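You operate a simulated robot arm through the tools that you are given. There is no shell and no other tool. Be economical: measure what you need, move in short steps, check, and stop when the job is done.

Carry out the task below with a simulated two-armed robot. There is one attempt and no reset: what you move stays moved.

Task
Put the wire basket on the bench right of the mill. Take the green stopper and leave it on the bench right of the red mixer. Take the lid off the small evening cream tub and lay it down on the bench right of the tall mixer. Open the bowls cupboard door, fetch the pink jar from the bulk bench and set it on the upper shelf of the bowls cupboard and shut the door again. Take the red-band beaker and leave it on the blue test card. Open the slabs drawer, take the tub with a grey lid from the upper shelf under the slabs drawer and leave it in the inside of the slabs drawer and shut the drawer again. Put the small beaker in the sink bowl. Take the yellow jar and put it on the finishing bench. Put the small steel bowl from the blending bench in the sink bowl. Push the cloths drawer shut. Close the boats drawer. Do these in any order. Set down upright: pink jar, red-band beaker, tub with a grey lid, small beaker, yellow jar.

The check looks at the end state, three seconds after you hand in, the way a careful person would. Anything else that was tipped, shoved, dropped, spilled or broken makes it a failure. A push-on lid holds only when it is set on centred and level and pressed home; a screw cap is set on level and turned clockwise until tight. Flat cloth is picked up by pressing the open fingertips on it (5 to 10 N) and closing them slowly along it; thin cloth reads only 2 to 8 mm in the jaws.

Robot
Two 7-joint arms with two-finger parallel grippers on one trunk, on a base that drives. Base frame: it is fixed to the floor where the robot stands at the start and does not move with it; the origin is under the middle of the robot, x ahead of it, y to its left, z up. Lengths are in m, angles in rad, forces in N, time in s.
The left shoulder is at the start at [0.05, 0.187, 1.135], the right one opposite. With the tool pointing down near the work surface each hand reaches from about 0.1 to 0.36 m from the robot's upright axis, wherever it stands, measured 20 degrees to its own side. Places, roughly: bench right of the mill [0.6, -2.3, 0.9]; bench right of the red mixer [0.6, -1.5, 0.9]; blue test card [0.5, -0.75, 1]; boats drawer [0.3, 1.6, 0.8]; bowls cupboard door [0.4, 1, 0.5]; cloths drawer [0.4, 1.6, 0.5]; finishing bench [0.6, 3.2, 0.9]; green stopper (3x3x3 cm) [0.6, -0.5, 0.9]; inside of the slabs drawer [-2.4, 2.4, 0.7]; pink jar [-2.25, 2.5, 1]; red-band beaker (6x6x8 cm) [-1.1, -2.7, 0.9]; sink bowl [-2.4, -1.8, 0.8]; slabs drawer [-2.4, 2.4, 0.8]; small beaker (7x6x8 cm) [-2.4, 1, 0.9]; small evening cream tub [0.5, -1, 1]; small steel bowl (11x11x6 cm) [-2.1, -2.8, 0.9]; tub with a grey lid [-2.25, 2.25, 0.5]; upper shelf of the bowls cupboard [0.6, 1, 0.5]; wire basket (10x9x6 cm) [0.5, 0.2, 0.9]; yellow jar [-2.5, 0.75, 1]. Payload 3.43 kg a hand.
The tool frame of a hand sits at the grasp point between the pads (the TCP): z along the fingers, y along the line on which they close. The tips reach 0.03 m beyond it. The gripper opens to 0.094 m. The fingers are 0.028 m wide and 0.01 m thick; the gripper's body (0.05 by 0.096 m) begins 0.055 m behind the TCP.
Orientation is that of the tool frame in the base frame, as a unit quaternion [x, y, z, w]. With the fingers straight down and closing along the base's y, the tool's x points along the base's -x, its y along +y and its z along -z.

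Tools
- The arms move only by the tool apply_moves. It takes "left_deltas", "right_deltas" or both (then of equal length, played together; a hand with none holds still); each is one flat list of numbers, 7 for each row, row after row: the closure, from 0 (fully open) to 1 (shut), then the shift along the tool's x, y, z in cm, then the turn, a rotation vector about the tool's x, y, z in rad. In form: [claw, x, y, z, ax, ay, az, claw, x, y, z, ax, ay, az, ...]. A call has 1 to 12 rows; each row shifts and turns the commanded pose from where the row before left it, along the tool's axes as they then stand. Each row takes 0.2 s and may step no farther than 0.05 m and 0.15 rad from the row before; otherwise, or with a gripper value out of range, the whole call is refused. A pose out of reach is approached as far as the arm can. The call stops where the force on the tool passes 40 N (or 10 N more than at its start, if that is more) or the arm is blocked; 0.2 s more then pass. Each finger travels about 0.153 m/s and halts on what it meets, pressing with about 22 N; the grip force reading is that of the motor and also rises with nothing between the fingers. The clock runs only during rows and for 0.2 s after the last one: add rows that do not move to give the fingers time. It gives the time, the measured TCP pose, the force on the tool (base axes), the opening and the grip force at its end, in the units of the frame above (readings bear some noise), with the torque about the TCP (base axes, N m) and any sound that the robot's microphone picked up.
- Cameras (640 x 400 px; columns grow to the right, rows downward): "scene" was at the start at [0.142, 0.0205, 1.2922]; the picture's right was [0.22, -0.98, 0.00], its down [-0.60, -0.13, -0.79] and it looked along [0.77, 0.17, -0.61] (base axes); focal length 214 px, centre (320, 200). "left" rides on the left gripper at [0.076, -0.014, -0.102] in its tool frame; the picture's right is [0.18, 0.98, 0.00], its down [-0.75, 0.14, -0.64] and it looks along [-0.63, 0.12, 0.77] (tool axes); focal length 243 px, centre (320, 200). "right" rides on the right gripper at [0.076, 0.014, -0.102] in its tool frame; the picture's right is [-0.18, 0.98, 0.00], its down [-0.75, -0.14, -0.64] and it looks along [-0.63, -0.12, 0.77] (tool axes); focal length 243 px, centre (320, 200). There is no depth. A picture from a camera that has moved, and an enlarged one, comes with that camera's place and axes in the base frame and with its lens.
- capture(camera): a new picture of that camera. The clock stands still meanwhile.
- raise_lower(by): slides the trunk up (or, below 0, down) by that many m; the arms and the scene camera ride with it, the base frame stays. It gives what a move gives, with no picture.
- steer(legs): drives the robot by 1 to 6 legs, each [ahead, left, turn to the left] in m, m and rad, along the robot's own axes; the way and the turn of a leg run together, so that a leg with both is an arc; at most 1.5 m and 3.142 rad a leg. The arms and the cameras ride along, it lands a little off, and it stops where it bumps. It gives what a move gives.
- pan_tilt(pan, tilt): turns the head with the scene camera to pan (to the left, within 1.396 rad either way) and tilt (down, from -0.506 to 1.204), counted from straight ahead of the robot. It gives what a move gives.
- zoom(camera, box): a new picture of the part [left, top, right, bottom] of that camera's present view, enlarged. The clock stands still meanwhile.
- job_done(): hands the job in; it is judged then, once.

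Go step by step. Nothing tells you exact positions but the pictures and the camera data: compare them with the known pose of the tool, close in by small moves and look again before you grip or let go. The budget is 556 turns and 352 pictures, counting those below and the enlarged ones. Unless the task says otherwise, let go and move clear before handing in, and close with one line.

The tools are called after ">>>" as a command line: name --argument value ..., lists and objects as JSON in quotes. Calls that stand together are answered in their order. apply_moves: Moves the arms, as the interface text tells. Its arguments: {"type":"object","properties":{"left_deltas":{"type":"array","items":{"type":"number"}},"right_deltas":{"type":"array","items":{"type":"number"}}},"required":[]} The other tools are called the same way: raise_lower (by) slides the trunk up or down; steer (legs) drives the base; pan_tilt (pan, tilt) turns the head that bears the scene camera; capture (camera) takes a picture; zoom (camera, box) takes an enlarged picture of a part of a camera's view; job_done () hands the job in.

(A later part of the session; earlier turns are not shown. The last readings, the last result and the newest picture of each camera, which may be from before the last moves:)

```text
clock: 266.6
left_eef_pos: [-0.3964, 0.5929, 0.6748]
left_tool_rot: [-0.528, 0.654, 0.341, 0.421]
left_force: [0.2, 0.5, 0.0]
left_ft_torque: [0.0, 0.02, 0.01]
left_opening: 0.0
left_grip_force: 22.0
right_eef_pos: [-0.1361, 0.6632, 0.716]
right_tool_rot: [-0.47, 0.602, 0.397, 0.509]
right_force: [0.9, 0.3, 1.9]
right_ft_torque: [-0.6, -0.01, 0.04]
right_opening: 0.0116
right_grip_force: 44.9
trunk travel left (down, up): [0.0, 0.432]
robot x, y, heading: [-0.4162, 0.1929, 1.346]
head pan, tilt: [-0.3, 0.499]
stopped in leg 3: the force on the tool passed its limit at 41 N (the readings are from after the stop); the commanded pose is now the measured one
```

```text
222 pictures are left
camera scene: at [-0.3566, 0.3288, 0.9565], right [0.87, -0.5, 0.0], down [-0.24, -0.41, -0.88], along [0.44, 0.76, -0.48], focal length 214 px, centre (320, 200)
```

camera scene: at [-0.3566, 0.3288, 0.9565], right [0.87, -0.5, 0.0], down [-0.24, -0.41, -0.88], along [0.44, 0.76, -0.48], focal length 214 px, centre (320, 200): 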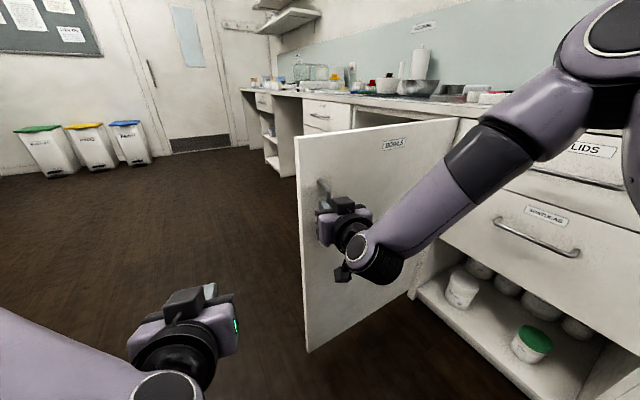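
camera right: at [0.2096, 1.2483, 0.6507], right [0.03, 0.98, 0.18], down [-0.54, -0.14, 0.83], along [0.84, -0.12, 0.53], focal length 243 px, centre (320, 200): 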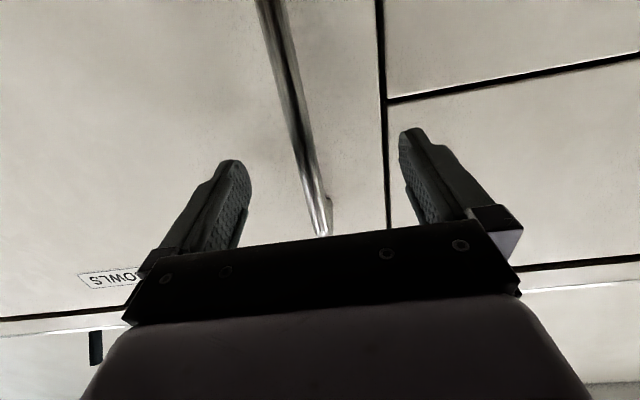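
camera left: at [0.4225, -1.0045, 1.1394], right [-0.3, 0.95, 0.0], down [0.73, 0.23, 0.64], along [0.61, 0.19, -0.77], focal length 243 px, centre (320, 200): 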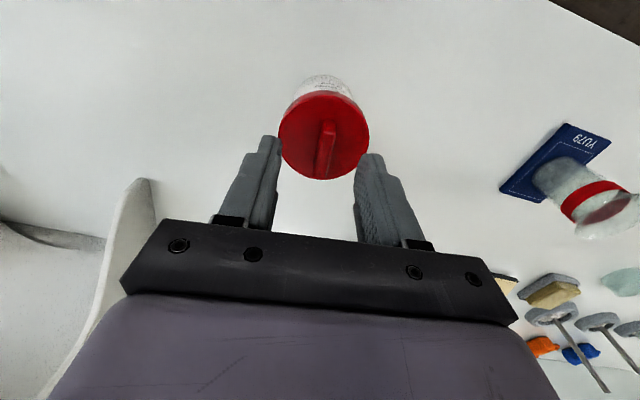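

The door is just past 90°. Release the handle and back off.

>>> apply_moves --right_deltas '[0.5, 0, 0, 0, 0, 0, 0, 0.2, 0, 0, 0, 0, 0, 0, 0, 0, 0, 0, 0, 0, 0, 0, 0, 0, 0, 0, 0, 0]'

>>> steer --legs '[[-0.2, 0, 0]]'

>>> capture --camera "scene"

```text
clock: 267.6
left_eef_pos: [-0.3964, 0.5943, 0.6746]
left_tool_rot: [-0.528, 0.654, 0.341, 0.421]
left_force: [0.0, 0.6, -0.5]
left_ft_torque: [-0.03, -0.03, 0.01]
left_opening: 0.0001
left_grip_force: 21.8
right_eef_pos: [-0.1355, 0.6629, 0.716]
right_tool_rot: [-0.469, 0.603, 0.395, 0.51]
right_force: [0.6, -0.4, -0.6]
right_ft_torque: [-0.02, 0.0, 0.02]
right_opening: 0.0937
right_grip_force: 0.1
trunk travel left (down, up): [0.0, 0.432]
robot x, y, heading: [-0.4146, 0.1904, 1.346]
head pan, tilt: [-0.3, 0.499]
```

```text
clock: 269.2
left_eef_pos: [-0.4409, 0.3991, 0.6738]
left_tool_rot: [-0.527, 0.656, 0.34, 0.421]
left_force: [0.0, 0.4, 0.4]
left_ft_torque: [0.0, 0.0, 0.0]
left_opening: 0.0001
left_grip_force: 21.4
right_eef_pos: [-0.1779, 0.4683, 0.716]
right_tool_rot: [-0.469, 0.603, 0.396, 0.51]
right_force: [0.1, -0.9, 0.2]
right_ft_torque: [0.0, 0.0, -0.01]
right_opening: 0.0939
right_grip_force: 0.1
trunk travel left (down, up): [0.0, 0.432]
robot x, y, heading: [-0.4587, -0.0009, 1.343]
head pan, tilt: [-0.3, 0.499]
```

```text
221 pictures are left
camera scene: at [-0.4007, 0.1348, 0.9564], right [0.86, -0.5, 0.0], down [-0.24, -0.41, -0.88], along [0.44, 0.76, -0.48], focal length 214 px, centre (320, 200)
```

scene: 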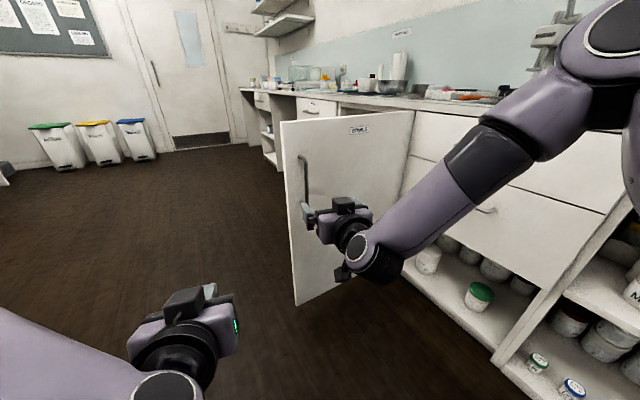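

The door stays open. I'll restore the hands pointing down, raise the trunk, and go to the opposite side (slabs drawer, jars).

>>> raise_lower --by 0.35

>>> apply_moves --right_deltas '[0.2, 0, 0, 0, 0, 0.145, 0, 0.2, 0, 0, 0, 0, 0.145, 0, 0.2, 0, 0, 0, 0, 0.145, 0, 0.2, 0, 0, 0, 0, 0.145, 0, 0.2, 0, 0, 0, 0, 0.145, 0, 0.2, 0, 0, 0, 0, 0.145, 0, 0.2, 0, 0, 0, 0, 0.145, 0, 0.2, 0, 0, 0, 0, 0.145, 0, 0.2, 0, 0, 0, 0, 0.145, 0, 0.2, 0, 0, 0, 0, 0.125, 0]' --left_deltas '[0.2, 0, 0, 0, 0, 0.145, 0, 0.2, 0, 0, 0, 0, 0.145, 0, 0.2, 0, 0, 0, 0, 0.145, 0, 0.2, 0, 0, 0, 0, 0.145, 0, 0.2, 0, 0, 0, 0, 0.145, 0, 0.2, 0, 0, 0, 0, 0.145, 0, 0.2, 0, 0, 0, 0, 0.145, 0, 0.2, 0, 0, 0, 0, 0.11, 0, 0.2, 0, 0, 0, 0, 0, 0, 0.2, 0, 0, 0, 0, 0, 0]'

>>> steer --legs '[[0, 0, 1.8], [1.25, 0, 0], [0, -1.2, 0], [0, -0.9, 0]]'

>>> pan_tilt --pan -0.3 --tilt 0.6

>>> capture --camera "scene"

```text
clock: 272.6
left_eef_pos: [-0.4393, 0.399, 1.0239]
left_tool_rot: [-0.527, 0.655, 0.34, 0.421]
left_force: [-0.9, -0.8, 0.3]
left_ft_torque: [-0.02, 0.01, -0.01]
left_opening: 0.0001
left_grip_force: 22.1
right_eef_pos: [-0.1789, 0.4689, 1.066]
right_tool_rot: [-0.468, 0.603, 0.396, 0.51]
right_force: [0.2, -0.6, 0.5]
right_ft_torque: [0.05, -0.04, -0.01]
right_opening: 0.0939
right_grip_force: 0.1
trunk travel left (down, up): [-0.35, 0.082]
robot x, y, heading: [-0.4604, -0.0016, 1.342]
head pan, tilt: [-0.3, 0.499]
```

```text
clock: 274.8
left_eef_pos: [-0.4393, 0.3988, 1.0239]
left_tool_rot: [-0.628, 0.778, 0.005, 0.006]
left_force: [0.1, 1.2, -0.6]
left_ft_torque: [-0.01, 0.04, 0.01]
left_opening: 0.0753
left_grip_force: 0.0
right_eef_pos: [-0.1796, 0.469, 1.0668]
right_tool_rot: [-0.613, 0.79, -0.009, -0.012]
right_force: [-0.9, 0.3, 0.0]
right_ft_torque: [-0.01, -0.03, -0.03]
right_opening: 0.0751
right_grip_force: 0.0
trunk travel left (down, up): [-0.35, 0.082]
robot x, y, heading: [-0.4569, -0.0023, 1.339]
head pan, tilt: [-0.3, 0.499]
```

```text
clock: 303.9
left_eef_pos: [-2.1523, 1.9856, 1.0246]
left_tool_rot: [0.999, 0.033, -0.01, 0.001]
left_force: [-0.4, -0.8, 0.9]
left_ft_torque: [-0.01, 0.01, -0.01]
left_opening: 0.0753
left_grip_force: 0.0
right_eef_pos: [-2.2911, 2.2173, 1.0658]
right_tool_rot: [1.0, 0.014, 0.013, 0.0]
right_force: [-0.8, -0.9, 0.3]
right_ft_torque: [-0.01, 0.02, 0.02]
right_opening: 0.0753
right_grip_force: 0.0
trunk travel left (down, up): [-0.35, 0.082]
robot x, y, heading: [-1.7624, 2.0736, -3.09]
head pan, tilt: [-0.3, 0.499]
```

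```text
clock: 304.5
left_eef_pos: [-2.152, 1.9856, 1.0248]
left_tool_rot: [0.999, 0.033, -0.009, 0.001]
left_force: [0.1, 0.7, 0.5]
left_ft_torque: [0.0, -0.01, -0.02]
left_opening: 0.0752
left_grip_force: 0.1
right_eef_pos: [-2.2921, 2.2164, 1.0663]
right_tool_rot: [1.0, 0.014, 0.013, 0.0]
right_force: [-0.1, -0.4, 0.2]
right_ft_torque: [0.01, 0.0, 0.02]
right_opening: 0.0754
right_grip_force: 0.0
trunk travel left (down, up): [-0.35, 0.082]
robot x, y, heading: [-1.7605, 2.0792, -3.089]
head pan, tilt: [-0.3, 0.6]
```

```text
220 pictures are left
camera scene: at [-1.9058, 2.0982, 1.2974], right [0.24, 0.97, 0.0], down [0.55, -0.14, -0.83], along [-0.8, 0.2, -0.56], focal length 214 px, centre (320, 200)
```

scene: 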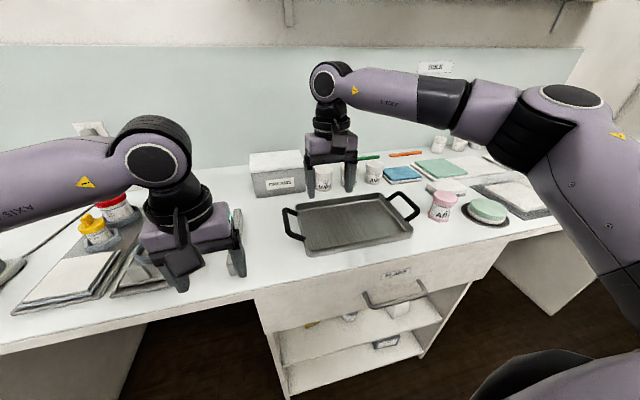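

I see the SLABS drawer, tray, and the pink jar right of the tray. The hands are out over the bench, so I'll raise and retract them before anything else.

>>> apply_moves --right_deltas '[0.2, 0, 0, -4.5, 0, 0, 0, 0.2, 0, 0, -4.5, 0, 0, 0, 0.2, 4.5, 0, 0, 0, 0, 0, 0.2, 4.5, 0, 0, 0, 0, 0, 0.2, 4.5, 0, 0, 0, 0, 0, 0.2, 4.5, 0, 0, 0, 0, 0]' --left_deltas '[0.2, 0, 0, -4.5, 0, 0, 0, 0.2, 0, 0, -4.5, 0, 0, 0, 0.2, 0, 4, -3, 0, 0, 0, 0.2, 0, 0, 0, 0, 0, 0, 0.2, 3, 0, 0, 0, 0, 0, 0.2, 3, 0, 0, 0, 0, 0]'

>>> steer --legs '[[-0.25, -0.25, -0.05]]'

>>> pan_tilt --pan 0.0 --tilt 0.6

>>> capture --camera "scene"

>>> pan_tilt --pan 0.9 --tilt 0.5

>>> capture --camera "scene"

```text
clock: 305.9
left_eef_pos: [-2.0864, 1.9505, 1.1415]
left_tool_rot: [0.999, 0.033, -0.01, 0.001]
left_force: [0.2, -0.3, 0.6]
left_ft_torque: [0.01, 0.03, -0.03]
left_opening: 0.0754
left_grip_force: 0.1
right_eef_pos: [-2.1141, 2.2184, 1.1617]
right_tool_rot: [1.0, 0.014, 0.013, 0.0]
right_force: [0.5, -0.3, -0.7]
right_ft_torque: [-0.02, 0.0, 0.0]
right_opening: 0.0755
right_grip_force: 0.0
trunk travel left (down, up): [-0.35, 0.082]
robot x, y, heading: [-1.7584, 2.0835, -3.083]
head pan, tilt: [-0.3, 0.6]
```

```text
clock: 308.7
left_eef_pos: [-1.8502, 2.2224, 1.142]
left_tool_rot: [1.0, 0.011, -0.009, 0.0]
left_force: [0.0, 0.1, -0.5]
left_ft_torque: [0.01, 0.01, 0.01]
left_opening: 0.0755
left_grip_force: 0.0
right_eef_pos: [-1.8661, 2.4922, 1.1616]
right_tool_rot: [1.0, -0.008, 0.014, 0.0]
right_force: [-0.2, -0.4, 0.3]
right_ft_torque: [-0.02, 0.02, 0.02]
right_opening: 0.0751
right_grip_force: 0.0
trunk travel left (down, up): [-0.35, 0.082]
robot x, y, heading: [-1.5207, 2.3365, -3.139]
head pan, tilt: [-0.3, 0.6]
```

```text
clock: 309.5
left_eef_pos: [-1.8501, 2.222, 1.1419]
left_tool_rot: [1.0, 0.011, -0.009, 0.001]
left_force: [1.2, -1.1, 0.0]
left_ft_torque: [-0.01, 0.0, 0.04]
left_opening: 0.0752
left_grip_force: 0.1
right_eef_pos: [-1.8648, 2.4919, 1.1629]
right_tool_rot: [1.0, -0.009, 0.013, 0.0]
right_force: [0.4, -0.8, 0.5]
right_ft_torque: [0.02, 0.03, -0.02]
right_opening: 0.0752
right_grip_force: 0.1
trunk travel left (down, up): [-0.35, 0.082]
robot x, y, heading: [-1.5178, 2.3377, -3.136]
head pan, tilt: [0.0, 0.6]
```

```text
219 pictures are left
camera scene: at [-1.666, 2.336, 1.2973], right [-0.01, 1.0, 0.0], down [0.56, 0.0, -0.83], along [-0.83, -0.01, -0.56], focal length 214 px, centre (320, 200)
```

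scene: 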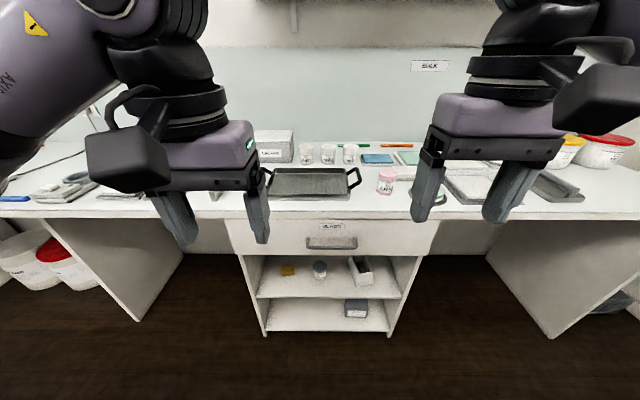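

```text
clock: 310.7
left_eef_pos: [-1.8496, 2.2225, 1.1423]
left_tool_rot: [1.0, 0.011, -0.01, 0.001]
left_force: [-0.4, 0.5, -0.3]
left_ft_torque: [0.01, 0.0, 0.01]
left_opening: 0.0752
left_grip_force: 0.0
right_eef_pos: [-1.8654, 2.4911, 1.1611]
right_tool_rot: [1.0, -0.009, 0.013, 0.0]
right_force: [0.8, -0.2, -0.4]
right_ft_torque: [0.02, 0.03, 0.02]
right_opening: 0.0752
right_grip_force: 0.0
trunk travel left (down, up): [-0.35, 0.082]
robot x, y, heading: [-1.5165, 2.3371, -3.135]
head pan, tilt: [0.901, 0.499]
```

```text
218 pictures are left
camera scene: at [-1.6337, 2.2649, 1.3064], right [-0.79, 0.62, 0.0], down [0.29, 0.38, -0.88], along [-0.54, -0.69, -0.48], focal length 214 px, centre (320, 200)
```

scene: 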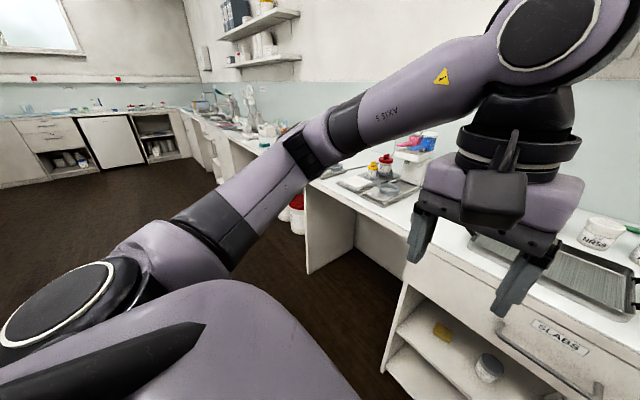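

>>> pan_tilt --pan 0.0 --tilt 0.6

>>> zoom --camera "scene" --box '[220, 210, 440, 345]'

>>> zoom --camera "scene" --box '[260, 130, 460, 255]'

```text
clock: 311.9
left_eef_pos: [-1.8499, 2.2217, 1.1413]
left_tool_rot: [1.0, 0.01, -0.01, 0.002]
left_force: [-0.1, 0.7, 0.3]
left_ft_torque: [-0.01, 0.01, 0.0]
left_opening: 0.0751
left_grip_force: 0.0
right_eef_pos: [-1.8656, 2.491, 1.1625]
right_tool_rot: [1.0, -0.008, 0.013, 0.0]
right_force: [0.3, -0.8, -0.7]
right_ft_torque: [0.0, -0.01, 0.0]
right_opening: 0.075
right_grip_force: 0.0
trunk travel left (down, up): [-0.35, 0.082]
robot x, y, heading: [-1.5166, 2.3357, -3.132]
head pan, tilt: [0.0, 0.6]
```

```text
2.91 times, centred on (330, 278) of scene
camera zoom: at [-1.666, 2.3358, 1.2973], right [-0.01, 1.0, 0.0], down [0.56, 0.0, -0.83], along [-0.83, -0.01, -0.56], focal length 624 px, centre (291, -26)
```

zoom: 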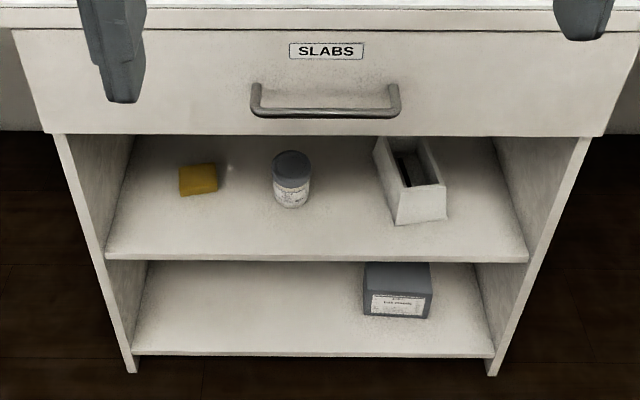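

```text
3.20 times, centred on (360, 192) of scene
camera zoom: at [-1.666, 2.3358, 1.2973], right [-0.01, 1.0, 0.0], down [0.56, 0.0, -0.83], along [-0.83, -0.01, -0.56], focal length 686 px, centre (192, 224)
```

zoom: 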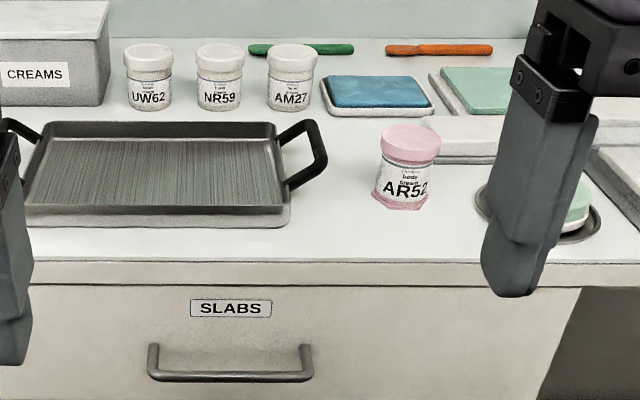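

The grey-lidded tub is on the upper shelf near [-2.28, 2.33], base z≈0.45. I'll take it first with the left hand tilted 45°, before opening the drawer.

>>> steer --legs '[[0.19, -0.135, -0.005]]'

>>> apply_moves --left_deltas '[0, 0, 0, 0, 0, -0.14, 0, 0, 0, 0, 0, 0, -0.14, 0, 0, 0, 0, 0, 0, -0.14, 0, 0, 0, 0, 0, 0, -0.14, 0, 0, 0, 0, 0, 0, -0.14, 0, 0, 0, 0, 0, 0, -0.1, 0]'

>>> raise_lower --by -0.35

>>> pan_tilt --pan 0.2 --tilt 0.6

>>> capture --camera "scene"

```text
clock: 313.8
left_eef_pos: [-2.0365, 2.3632, 1.1427]
left_tool_rot: [1.0, 0.007, -0.01, 0.001]
left_force: [-0.7, 0.2, 0.5]
left_ft_torque: [-0.01, 0.01, 0.0]
left_opening: 0.0752
left_grip_force: 0.0
right_eef_pos: [-2.0506, 2.6317, 1.1628]
right_tool_rot: [1.0, -0.013, 0.012, 0.001]
right_force: [0.3, 1.2, -0.8]
right_ft_torque: [-0.01, 0.0, 0.01]
right_opening: 0.0751
right_grip_force: 0.1
trunk travel left (down, up): [-0.35, 0.082]
robot x, y, heading: [-1.7046, 2.4744, -3.141]
head pan, tilt: [0.0, 0.6]
```

```text
clock: 315.2
left_eef_pos: [-2.0357, 2.3624, 1.1419]
left_tool_rot: [0.917, 0.006, -0.399, 0.003]
left_force: [-0.5, -0.7, -0.8]
left_ft_torque: [-0.05, -0.05, -0.03]
left_opening: 0.0941
left_grip_force: 0.1
right_eef_pos: [-2.0502, 2.6307, 1.1626]
right_tool_rot: [1.0, -0.012, 0.013, 0.0]
right_force: [0.3, 0.8, -0.5]
right_ft_torque: [0.0, 0.02, -0.02]
right_opening: 0.0755
right_grip_force: 0.0
trunk travel left (down, up): [-0.35, 0.082]
robot x, y, heading: [-1.7056, 2.4747, -3.142]
head pan, tilt: [0.0, 0.6]
```

```text
clock: 318.6
left_eef_pos: [-2.0349, 2.3617, 0.7937]
left_tool_rot: [0.917, 0.006, -0.398, 0.003]
left_force: [0.7, -0.3, -0.4]
left_ft_torque: [-0.02, 0.0, -0.02]
left_opening: 0.0941
left_grip_force: 0.0
right_eef_pos: [-2.0501, 2.6317, 0.813]
right_tool_rot: [1.0, -0.012, 0.013, -0.001]
right_force: [0.3, 1.1, -0.6]
right_ft_torque: [0.0, 0.01, -0.03]
right_opening: 0.0751
right_grip_force: 0.0
trunk travel left (down, up): [0.0, 0.432]
robot x, y, heading: [-1.7067, 2.4722, -3.139]
head pan, tilt: [0.0, 0.6]
```

```text
clock: 319.3
left_eef_pos: [-2.0358, 2.3629, 0.7927]
left_tool_rot: [0.917, 0.006, -0.399, 0.004]
left_force: [-0.2, -0.7, 0.3]
left_ft_torque: [-0.02, -0.01, -0.01]
left_opening: 0.0943
left_grip_force: 0.1
right_eef_pos: [-2.0486, 2.6328, 0.812]
right_tool_rot: [1.0, -0.013, 0.013, 0.0]
right_force: [-0.2, -0.6, -0.2]
right_ft_torque: [-0.02, 0.01, 0.01]
right_opening: 0.0749
right_grip_force: 0.0
trunk travel left (down, up): [0.0, 0.432]
robot x, y, heading: [-1.7043, 2.4701, -3.142]
head pan, tilt: [0.201, 0.6]
```

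```text
215 pictures are left
camera scene: at [-1.8499, 2.457, 0.9473], right [-0.2, 0.98, 0.0], down [0.55, 0.11, -0.83], along [-0.81, -0.16, -0.56], focal length 214 px, centre (320, 200)
```

scene: 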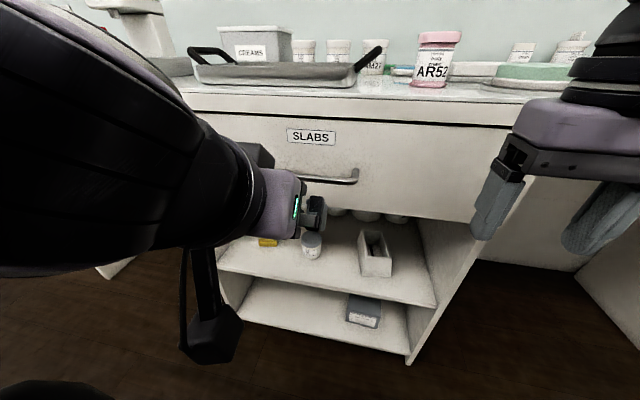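

Tub at about [-2.275, 2.34]. I'll move the left hand to a pre-grasp below the drawer line and check with its camera.

>>> apply_moves --left_deltas '[0, 0.85, 0.5, 4.2, 0, 0, 0, 0, 0.85, 0.5, 4.2, 0, 0, 0, 0, 0.85, 0.5, 4.2, 0, 0, 0, 0, 0.85, 0.5, 4.2, 0, 0, 0, 0, 0.85, 0.5, 4.2, 0, 0, 0]'

>>> capture --camera "left"

>>> capture --camera "scene"

```text
clock: 320.5
left_eef_pos: [-2.1617, 2.3354, 0.6194]
left_tool_rot: [0.917, 0.005, -0.398, 0.003]
left_force: [0.4, 0.6, -0.4]
left_ft_torque: [-0.02, -0.02, 0.02]
left_opening: 0.0941
left_grip_force: 0.1
right_eef_pos: [-2.0501, 2.6319, 0.8127]
right_tool_rot: [1.0, -0.012, 0.013, 0.0]
right_force: [0.4, 0.4, -0.3]
right_ft_torque: [-0.03, 0.0, 0.0]
right_opening: 0.0751
right_grip_force: 0.1
trunk travel left (down, up): [0.0, 0.432]
robot x, y, heading: [-1.6997, 2.4716, -3.139]
head pan, tilt: [0.201, 0.6]
```

```text
214 pictures are left
camera left: at [-2.0328, 2.3529, 0.6339], right [0.14, -0.98, -0.13], down [-0.04, -0.14, 0.99], along [-0.99, -0.13, -0.06], focal length 243 px, centre (320, 200)
```

left: 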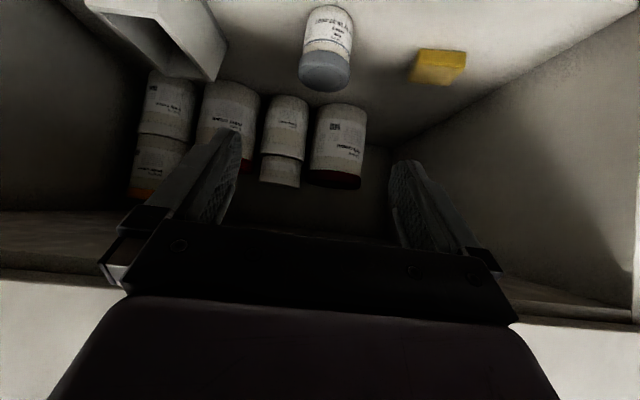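

```text
213 pictures are left
camera scene: at [-1.8498, 2.457, 0.9474], right [-0.2, 0.98, 0.0], down [0.55, 0.11, -0.83], along [-0.81, -0.17, -0.56], focal length 214 px, centre (320, 200)
```

scene: 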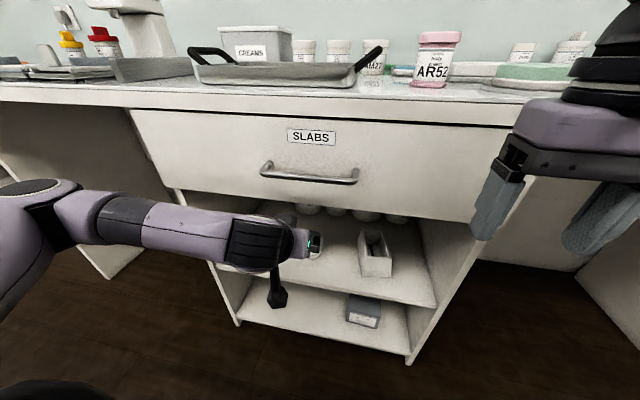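

Triangulating three views: the tub stands at about [-2.335, 2.335], base z≈0.37. I'll advance along the approach line and look again.

>>> apply_moves --left_deltas '[0, 0.78, 0, 4.2, 0, 0, 0, 0, 0.78, 0, 4.2, 0, 0, 0, 0, 0.78, 0, 4.2, 0, 0, 0, 0, 0.5, 0, 3.0, 0, 0, 0]'

>>> capture --camera "left"

>>> zoom --camera "scene" --box '[220, 180, 420, 310]'

```text
clock: 321.5
left_eef_pos: [-2.2532, 2.335, 0.4891]
left_tool_rot: [0.917, 0.005, -0.399, 0.003]
left_force: [-0.7, 0.4, -0.5]
left_ft_torque: [0.01, 0.0, 0.01]
left_opening: 0.0939
left_grip_force: 0.1
right_eef_pos: [-2.0504, 2.6318, 0.8126]
right_tool_rot: [1.0, -0.012, 0.013, 0.0]
right_force: [1.3, 0.1, -0.8]
right_ft_torque: [-0.03, 0.0, 0.02]
right_opening: 0.0753
right_grip_force: 0.0
trunk travel left (down, up): [0.0, 0.432]
robot x, y, heading: [-1.7063, 2.4729, -3.14]
head pan, tilt: [0.201, 0.6]
```

```text
212 pictures are left
camera left: at [-2.1258, 2.3534, 0.5036], right [0.14, -0.98, -0.13], down [-0.04, -0.14, 0.99], along [-0.99, -0.13, -0.06], focal length 243 px, centre (320, 200)
```

left: 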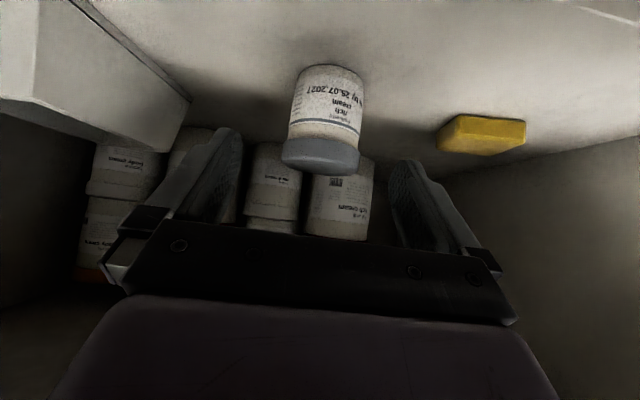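

```text
3.08 times, centred on (320, 245) of scene
camera zoom: at [-1.8499, 2.4569, 0.9474], right [-0.2, 0.98, 0.0], down [0.55, 0.11, -0.83], along [-0.81, -0.17, -0.56], focal length 660 px, centre (320, 62)
```

zoom: 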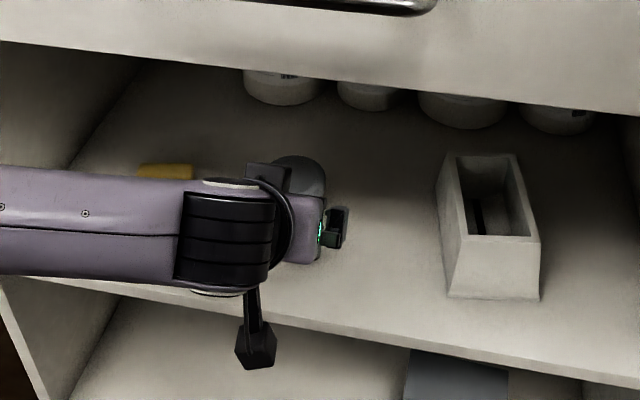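

Refined: tub centre about [-2.333, 2.337], spanning z 0.39–0.465. Final advance and close.

>>> apply_moves --left_deltas '[0, -0.72, -0.1, 4.7, 0, 0, 0, 0, -0.72, -0.1, 4.7, 0, 0, 0, 0, 0, 0, 0, 0, 0, 0]'

>>> capture --camera "left"

```text
clock: 322.3
left_eef_pos: [-2.3321, 2.3365, 0.4347]
left_tool_rot: [0.917, 0.005, -0.398, 0.003]
left_force: [0.8, 0.2, 0.4]
left_ft_torque: [0.01, 0.02, -0.01]
left_opening: 0.0939
left_grip_force: 0.0
right_eef_pos: [-2.0499, 2.6325, 0.8128]
right_tool_rot: [1.0, -0.012, 0.013, -0.001]
right_force: [0.1, -0.4, -0.2]
right_ft_torque: [-0.01, 0.02, -0.03]
right_opening: 0.0752
right_grip_force: 0.1
trunk travel left (down, up): [0.0, 0.432]
robot x, y, heading: [-1.702, 2.4739, -3.142]
head pan, tilt: [0.201, 0.6]
```

```text
210 pictures are left
camera left: at [-2.2041, 2.3544, 0.4488], right [0.14, -0.98, -0.13], down [-0.04, -0.14, 0.99], along [-0.99, -0.13, -0.06], focal length 243 px, centre (320, 200)
```

left: 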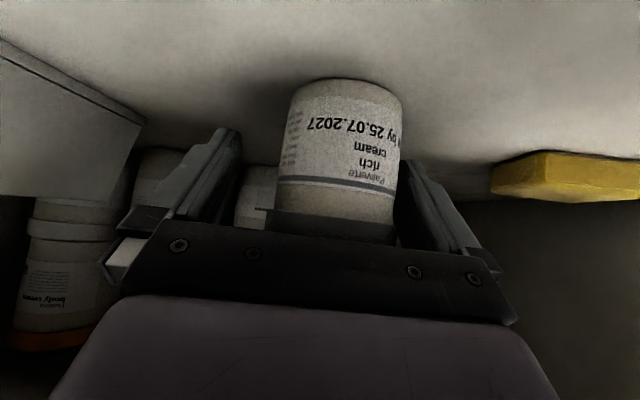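

The tub sits about 1.1 cm toward the hand's left. I'll shift sideways and close.

>>> apply_moves --left_deltas '[0, 0, 1.1, 0, 0, 0, 0, 0, 0, 0, 0, 0, 0, 0, 1, 0, 0, 0, 0, 0, 0, 1, 0, 0, 0, 0, 0, 0, 1, 0, 0, 0, 0, 0, 0]'

>>> capture --camera "left"

```text
clock: 323.5
left_eef_pos: [-2.3334, 2.3249, 0.4349]
left_tool_rot: [0.917, 0.006, -0.398, 0.003]
left_force: [0.7, 0.6, 0.8]
left_ft_torque: [-0.01, -0.04, 0.0]
left_opening: 0.069
left_grip_force: 21.7
right_eef_pos: [-2.0508, 2.6316, 0.8125]
right_tool_rot: [1.0, -0.012, 0.013, 0.001]
right_force: [0.5, 0.0, 0.1]
right_ft_torque: [0.03, 0.04, -0.02]
right_opening: 0.075
right_grip_force: 0.0
trunk travel left (down, up): [0.0, 0.432]
robot x, y, heading: [-1.7054, 2.4734, -3.141]
head pan, tilt: [0.201, 0.6]
```

```text
209 pictures are left
camera left: at [-2.2043, 2.3433, 0.4499], right [0.14, -0.98, -0.13], down [-0.04, -0.14, 0.99], along [-0.99, -0.13, -0.06], focal length 243 px, centre (320, 200)
```

left: 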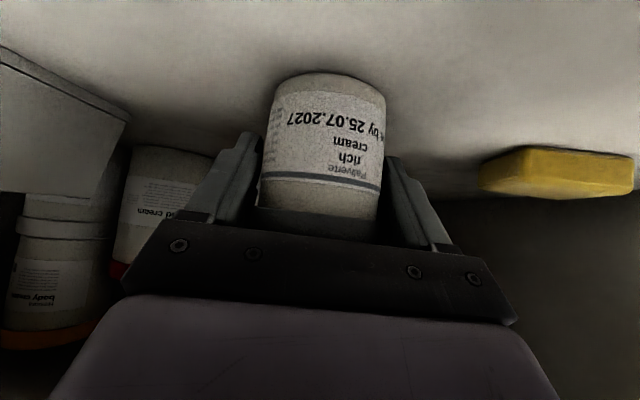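

Held at 69 mm. Lift slightly and withdraw along the approach line.

>>> apply_moves --left_deltas '[1, -0.73, 0, -0.68, 0, 0, 0, 1, -0.73, 0, -0.68, 0, 0, 0, 1, 0, 0, -4.4, 0, 0, 0, 1, 0, 0, -4.4, 0, 0, 0, 1, 0, 0, -4.4, 0, 0, 0, 1, 0, 0, -4.4, 0, 0, 0, 1, 0, 0, -4.4, 0, 0, 0, 1, 0, 0, -4.4, 0, 0, 0]'

>>> capture --camera "scene"

```text
clock: 325.3
left_eef_pos: [-2.1374, 2.3279, 0.635]
left_tool_rot: [0.917, 0.006, -0.398, 0.004]
left_force: [0.6, -0.2, -1.6]
left_ft_torque: [0.02, -0.01, -0.02]
left_opening: 0.0689
left_grip_force: 21.8
right_eef_pos: [-2.05, 2.6316, 0.8129]
right_tool_rot: [1.0, -0.012, 0.014, 0.001]
right_force: [-0.1, 0.3, -0.7]
right_ft_torque: [-0.01, -0.02, 0.01]
right_opening: 0.075
right_grip_force: 0.1
trunk travel left (down, up): [0.0, 0.432]
robot x, y, heading: [-1.7007, 2.4735, -3.139]
head pan, tilt: [0.201, 0.6]
```

```text
208 pictures are left
camera scene: at [-1.8501, 2.4569, 0.9473], right [-0.2, 0.98, 0.0], down [0.55, 0.11, -0.82], along [-0.81, -0.16, -0.57], focal length 214 px, centre (320, 200)
```

scene: 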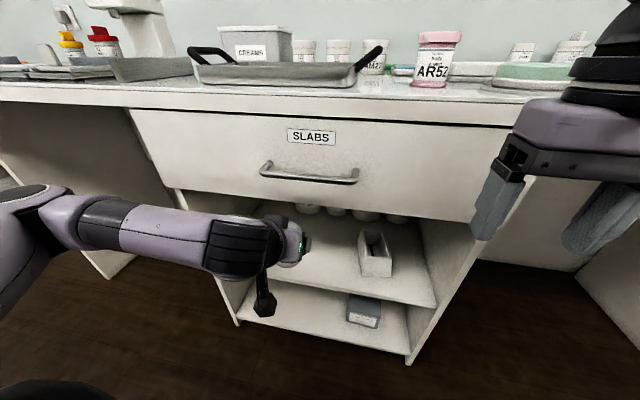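

The tub is out and upright. I'll back off, swing the left hand aside, and orient the right hand (pointing forward, rolled 90°) for the drawer handle at about [-2.155, 2.38, 0.78].

>>> steer --legs '[[-0.2, 0.18, 0]]'

>>> apply_moves --left_deltas '[1, 0, 4.5, 0, 0, 0, 0, 1, 0, 4.5, 0, 0, 0, 0, 1, 0, 0, 0, 0, 0, 0, 1, 0, 0, 0, 0, 0, 0, 1, 0, 0, 0, 0, 0, 0, 1, 0, 0, 0, 0, 0, 0, 1, 0, 0, 0, 0, 0, 0, 1, 0, 0, 0, 0, 0, 0, 1, 0, 0, 0, 0, 0, 0, 1, 0, 0, 0, 0, 0, 0, 1, 0, 0, 0, 0, 0, 0, 1, 0, 0, 0, 0, 0, 0]' --right_deltas '[0.2, -4.5, 0, 0, 0, 0, 0, 0.2, -4.5, 0, 0, 0, 0, 0, 0.2, 0, 0, 0, 0, -0.145, 0, 0.2, 0, 0, 0, 0, -0.145, 0, 0.2, 0, 0, 0, 0, -0.145, 0, 0.2, 0, 0, 0, 0, -0.145, 0, 0.2, 0, 0, 0, 0, -0.145, 0, 0.2, 0, 0, 0, 0, -0.145, 0, 0.2, 0, 0, 0, 0, -0.145, 0, 0.2, 0, 0, 0, 0, -0.145, 0, 0.2, 0, 0, 0, 0, -0.145, 0, 0.2, 0, 0, 0, 0, -0.145, 0]'

>>> apply_moves --right_deltas '[0.2, 0, 0, 0, 0, 0, -0.145, 0.2, 0, 0, 0, 0, 0, -0.145, 0.2, 0, 0, 0, 0, 0, -0.145, 0.2, 0, 0, 0, 0, 0, -0.145, 0.2, 0, 0, 0, 0, 0, -0.145, 0.2, 0, 0, 0, 0, 0, -0.145, 0.2, 0, 0, 0, 0, 0, -0.145, 0.2, 0, 0, 0, 0, 0, -0.145, 0.2, 0, 0, 0, 0, 0, -0.145, 0.2, 0, 0, 0, 0, 0, -0.145, 0.2, 0, 0, 0, 0, 0, -0.12]'

>>> capture --camera "scene"

```text
clock: 327.5
left_eef_pos: [-1.9426, 2.1534, 0.6358]
left_tool_rot: [0.918, 0.005, -0.397, 0.003]
left_force: [0.3, 0.2, -0.8]
left_ft_torque: [0.04, -0.03, -0.01]
left_opening: 0.0687
left_grip_force: 21.8
right_eef_pos: [-1.853, 2.4569, 0.8126]
right_tool_rot: [1.0, -0.014, 0.013, 0.0]
right_force: [-0.1, 0.2, 0.6]
right_ft_torque: [0.01, 0.02, 0.0]
right_opening: 0.075
right_grip_force: 0.1
trunk travel left (down, up): [0.0, 0.432]
robot x, y, heading: [-1.5088, 2.2972, 3.145]
head pan, tilt: [0.201, 0.6]
```

```text
clock: 330.1
left_eef_pos: [-1.9403, 2.0631, 0.6354]
left_tool_rot: [0.918, 0.003, -0.398, 0.002]
left_force: [0.6, -0.4, -1.5]
left_ft_torque: [0.02, -0.03, -0.01]
left_opening: 0.069
left_grip_force: 22.1
right_eef_pos: [-1.942, 2.4594, 0.8088]
right_tool_rot: [0.757, -0.011, -0.654, -0.009]
right_force: [0.2, -0.5, 0.7]
right_ft_torque: [0.0, 0.01, -0.01]
right_opening: 0.0753
right_grip_force: 0.1
trunk travel left (down, up): [0.0, 0.432]
robot x, y, heading: [-1.5052, 2.2964, 3.137]
head pan, tilt: [0.201, 0.6]
```

```text
clock: 332.5
left_eef_pos: [-1.9404, 2.0629, 0.635]
left_tool_rot: [0.917, 0.004, -0.399, 0.002]
left_force: [0.3, 0.2, -2.9]
left_ft_torque: [0.0, 0.02, 0.03]
left_opening: 0.0686
left_grip_force: 22.2
right_eef_pos: [-1.9421, 2.4596, 0.8105]
right_tool_rot: [0.541, 0.529, -0.455, -0.469]
right_force: [0.1, 0.0, -0.2]
right_ft_torque: [-0.01, 0.02, 0.0]
right_opening: 0.0752
right_grip_force: 0.1
trunk travel left (down, up): [0.0, 0.432]
robot x, y, heading: [-1.5057, 2.2959, 3.138]
head pan, tilt: [0.201, 0.6]
```

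```text
207 pictures are left
camera scene: at [-1.6532, 2.2813, 0.9473], right [-0.2, 0.98, 0.0], down [0.55, 0.11, -0.82], along [-0.81, -0.16, -0.57], focal length 214 px, centre (320, 200)
```

scene: 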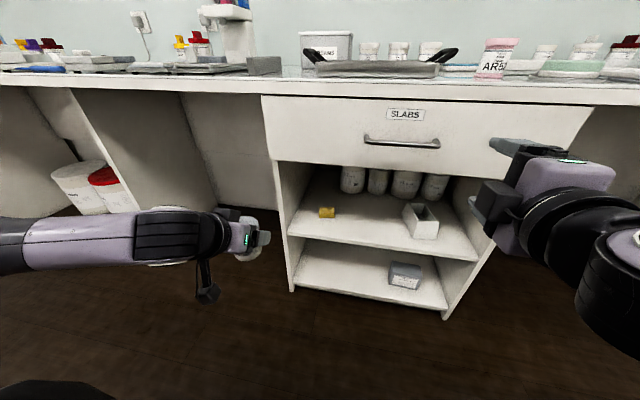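

The handle bar is at about [-2.173, 2.375, 0.768]. I'll align the right hand with it.

>>> apply_moves --right_deltas '[0, -4.2, 1.5, 0, 0, 0, 0, 0, -4.2, 1.3, 0, 0, 0, 0]'

>>> capture --camera "right"

```text
clock: 333.1
left_eef_pos: [-1.9422, 2.0627, 0.6347]
left_tool_rot: [0.917, 0.004, -0.398, 0.003]
left_force: [0.8, 0.4, -1.8]
left_ft_torque: [-0.02, 0.01, 0.01]
left_opening: 0.0687
left_grip_force: 21.8
right_eef_pos: [-1.9402, 2.3753, 0.7805]
right_tool_rot: [0.543, 0.527, -0.456, -0.468]
right_force: [0.1, 0.9, -0.6]
right_ft_torque: [-0.03, -0.02, 0.02]
right_opening: 0.0942
right_grip_force: 0.1
trunk travel left (down, up): [0.0, 0.432]
robot x, y, heading: [-1.5057, 2.2978, 3.14]
head pan, tilt: [0.201, 0.6]
```

```text
206 pictures are left
camera right: at [-1.8356, 2.4472, 0.7803], right [0.14, -0.19, -0.97], down [0.59, -0.77, 0.23], along [-0.79, -0.61, 0.0], focal length 243 px, centre (320, 200)
```

right: 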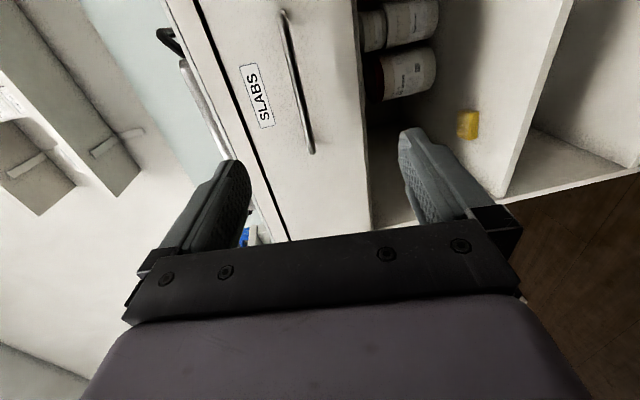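

>>> steer --legs '[[0.1, 0, 0]]'

>>> apply_moves --right_deltas '[0, 0, -0.26, 3.5, 0, 0, 0, 0, 0, -0.26, 3.5, 0, 0, 0]'

>>> capture --camera "right"

>>> zoom --camera "scene" --box '[280, 80, 480, 220]'

```text
clock: 334.3
left_eef_pos: [-2.041, 2.0627, 0.6354]
left_tool_rot: [0.917, 0.003, -0.398, 0.002]
left_force: [-0.1, 0.5, -2.4]
left_ft_torque: [0.02, -0.01, -0.02]
left_opening: 0.0686
left_grip_force: 22.2
right_eef_pos: [-2.0395, 2.3752, 0.7811]
right_tool_rot: [0.543, 0.528, -0.455, -0.468]
right_force: [0.5, 0.2, 0.2]
right_ft_torque: [-0.01, 0.04, 0.01]
right_opening: 0.0939
right_grip_force: 0.1
trunk travel left (down, up): [0.0, 0.432]
robot x, y, heading: [-1.6091, 2.2966, 3.138]
head pan, tilt: [0.201, 0.6]
```

```text
clock: 334.9
left_eef_pos: [-2.0408, 2.0633, 0.6353]
left_tool_rot: [0.917, 0.003, -0.398, 0.002]
left_force: [0.0, -0.3, -0.6]
left_ft_torque: [-0.01, -0.01, 0.02]
left_opening: 0.0685
left_grip_force: 22.1
right_eef_pos: [-2.1112, 2.3768, 0.7767]
right_tool_rot: [0.542, 0.528, -0.455, -0.468]
right_force: [0.2, 0.1, -0.7]
right_ft_torque: [-0.01, -0.03, -0.01]
right_opening: 0.0939
right_grip_force: 0.0
trunk travel left (down, up): [0.0, 0.432]
robot x, y, heading: [-1.6061, 2.2964, 3.135]
head pan, tilt: [0.201, 0.6]
```

```text
205 pictures are left
camera right: at [-2.0058, 2.4478, 0.7768], right [0.14, -0.19, -0.97], down [0.59, -0.77, 0.23], along [-0.79, -0.61, 0.0], focal length 243 px, centre (320, 200)
```

right: 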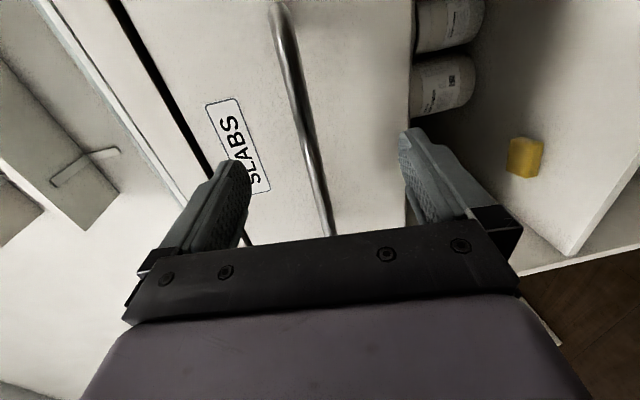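

```text
2.86 times, centred on (380, 150) of scene
camera zoom: at [-1.7528, 2.2816, 0.9473], right [-0.2, 0.98, 0.0], down [0.55, 0.11, -0.83], along [-0.81, -0.16, -0.56], focal length 613 px, centre (149, 343)
```

zoom: 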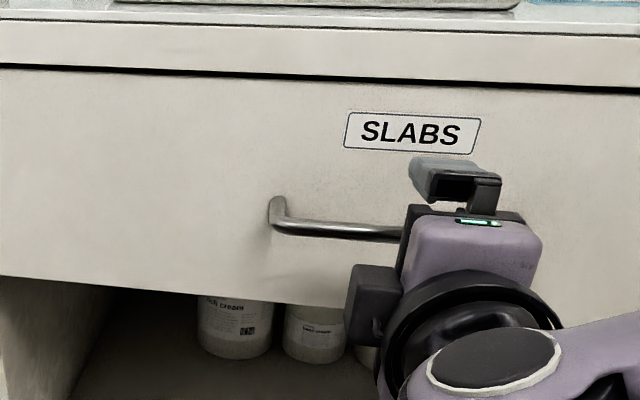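

>>> apply_moves --right_deltas '[0, 0, -0.3, 2.3, 0, 0, 0, 0, 0, -0.3, 2.2, 0, 0, 0, 0, 0, 0, 0, 0, 0, 0, 1, 0, 0, 0, 0, 0, 0, 1, 0, 0, 0, 0, 0, 0, 1, 0, 0, 0, 0, 0, 0]'

>>> capture --camera "right"

```text
clock: 336.3
left_eef_pos: [-2.0413, 2.0624, 0.6351]
left_tool_rot: [0.918, 0.003, -0.398, 0.002]
left_force: [0.0, 0.5, -1.6]
left_ft_torque: [0.01, 0.0, -0.01]
left_opening: 0.0686
left_grip_force: 22.6
right_eef_pos: [-2.157, 2.3797, 0.7771]
right_tool_rot: [0.543, 0.527, -0.455, -0.469]
right_force: [-0.2, 0.8, 4.0]
right_ft_torque: [0.21, -0.02, -0.05]
right_opening: 0.0163
right_grip_force: 45.0
trunk travel left (down, up): [0.0, 0.432]
robot x, y, heading: [-1.6093, 2.2945, 3.139]
head pan, tilt: [0.201, 0.6]
```

```text
203 pictures are left
camera right: at [-2.0514, 2.4516, 0.7759], right [0.14, -0.19, -0.97], down [0.59, -0.77, 0.23], along [-0.79, -0.61, 0.01], focal length 243 px, centre (320, 200)
```

right: 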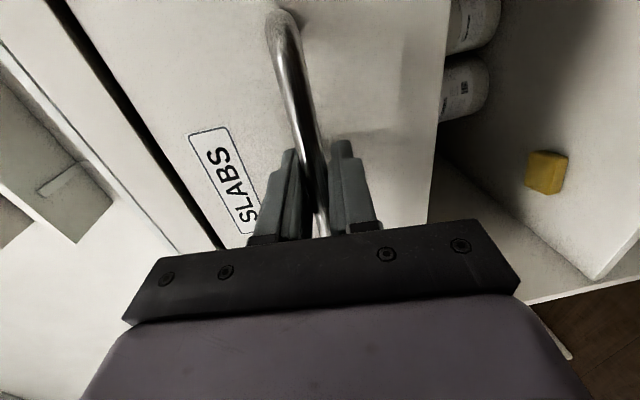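

Handle gripped. I'll pull the drawer by driving back.

>>> steer --legs '[[-0.22, 0, 0]]'

>>> capture --camera "scene"

```text
clock: 338.0
left_eef_pos: [-1.8199, 2.0618, 0.636]
left_tool_rot: [0.917, 0.004, -0.398, 0.003]
left_force: [0.1, -0.6, -2.0]
left_ft_torque: [0.02, 0.01, -0.02]
left_opening: 0.0687
left_grip_force: 22.3
right_eef_pos: [-1.9357, 2.3786, 0.7765]
right_tool_rot: [0.543, 0.527, -0.455, -0.469]
right_force: [-0.2, 13.0, 5.2]
right_ft_torque: [0.2, -0.01, 0.7]
right_opening: 0.0161
right_grip_force: 44.7
trunk travel left (down, up): [0.0, 0.432]
robot x, y, heading: [-1.3874, 2.2987, 3.141]
head pan, tilt: [0.201, 0.6]
```

```text
202 pictures are left
camera scene: at [-1.5316, 2.2815, 0.9474], right [-0.2, 0.98, 0.0], down [0.55, 0.11, -0.83], along [-0.81, -0.16, -0.56], focal length 214 px, centre (320, 200)
```

scene: 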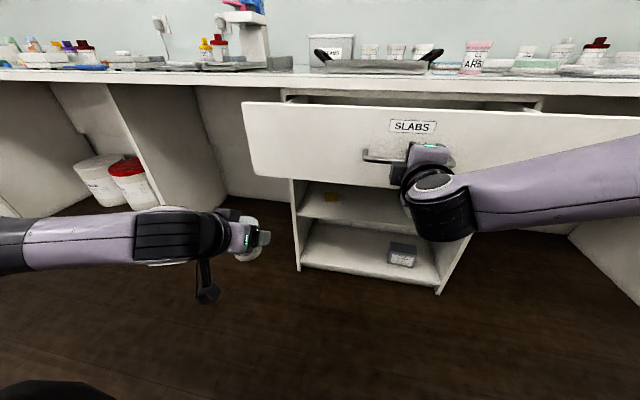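

>>> steer --legs '[[-0.06, 0, 0]]'

>>> apply_moves --right_deltas '[0.6, 0, 0, 0, 0, 0, 0, 0, 0, 0, 0, 0, 0, 0, 0, 0, 0, 0, 0, 0, 0]'

>>> steer --legs '[[-0.12, 0, 0]]'

>>> capture --camera "scene"

```text
clock: 338.9
left_eef_pos: [-1.7605, 2.0628, 0.6345]
left_tool_rot: [0.918, 0.004, -0.398, 0.003]
left_force: [-0.7, 0.5, -0.4]
left_ft_torque: [-0.02, 0.01, -0.01]
left_opening: 0.0686
left_grip_force: 22.1
right_eef_pos: [-1.876, 2.3794, 0.7775]
right_tool_rot: [0.544, 0.527, -0.455, -0.469]
right_force: [0.6, 0.9, 2.2]
right_ft_torque: [0.16, 0.0, 0.62]
right_opening: 0.0164
right_grip_force: 45.0
trunk travel left (down, up): [0.0, 0.432]
robot x, y, heading: [-1.3203, 2.2955, 3.137]
head pan, tilt: [0.201, 0.6]
```

```text
clock: 339.7
left_eef_pos: [-1.7607, 2.0618, 0.6349]
left_tool_rot: [0.917, 0.003, -0.398, 0.002]
left_force: [-1.1, -0.2, -1.0]
left_ft_torque: [-0.02, -0.01, 0.0]
left_opening: 0.0687
left_grip_force: 21.8
right_eef_pos: [-1.8751, 2.38, 0.7771]
right_tool_rot: [0.544, 0.526, -0.455, -0.47]
right_force: [0.7, 0.1, -0.3]
right_ft_torque: [-0.01, -0.01, 0.0]
right_opening: 0.0942
right_grip_force: 0.0
trunk travel left (down, up): [0.0, 0.432]
robot x, y, heading: [-1.3289, 2.2986, 3.137]
head pan, tilt: [0.201, 0.6]
```

```text
clock: 341.0
left_eef_pos: [-1.6435, 2.062, 0.6354]
left_tool_rot: [0.917, 0.003, -0.398, 0.002]
left_force: [-0.1, -1.0, -1.4]
left_ft_torque: [-0.04, -0.03, 0.04]
left_opening: 0.0686
left_grip_force: 21.8
right_eef_pos: [-1.7586, 2.379, 0.7763]
right_tool_rot: [0.543, 0.527, -0.454, -0.47]
right_force: [0.0, 0.2, -0.6]
right_ft_torque: [-0.01, -0.05, 0.02]
right_opening: 0.0941
right_grip_force: 0.0
trunk travel left (down, up): [0.0, 0.432]
robot x, y, heading: [-1.208, 2.296, 3.138]
head pan, tilt: [0.201, 0.6]
```

```text
201 pictures are left
camera scene: at [-1.355, 2.2804, 0.9473], right [-0.2, 0.98, 0.0], down [0.55, 0.11, -0.82], along [-0.81, -0.16, -0.57], focal length 214 px, centre (320, 200)
```

scene: 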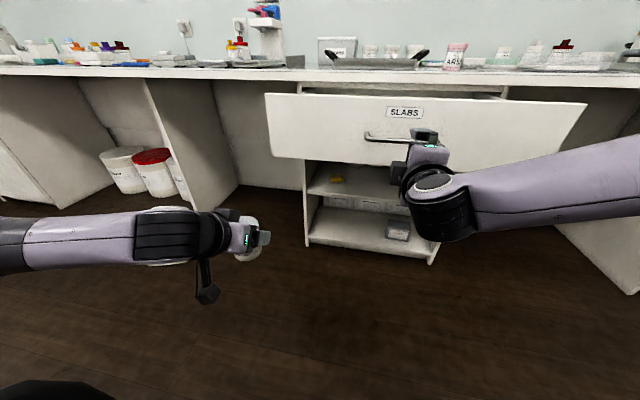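

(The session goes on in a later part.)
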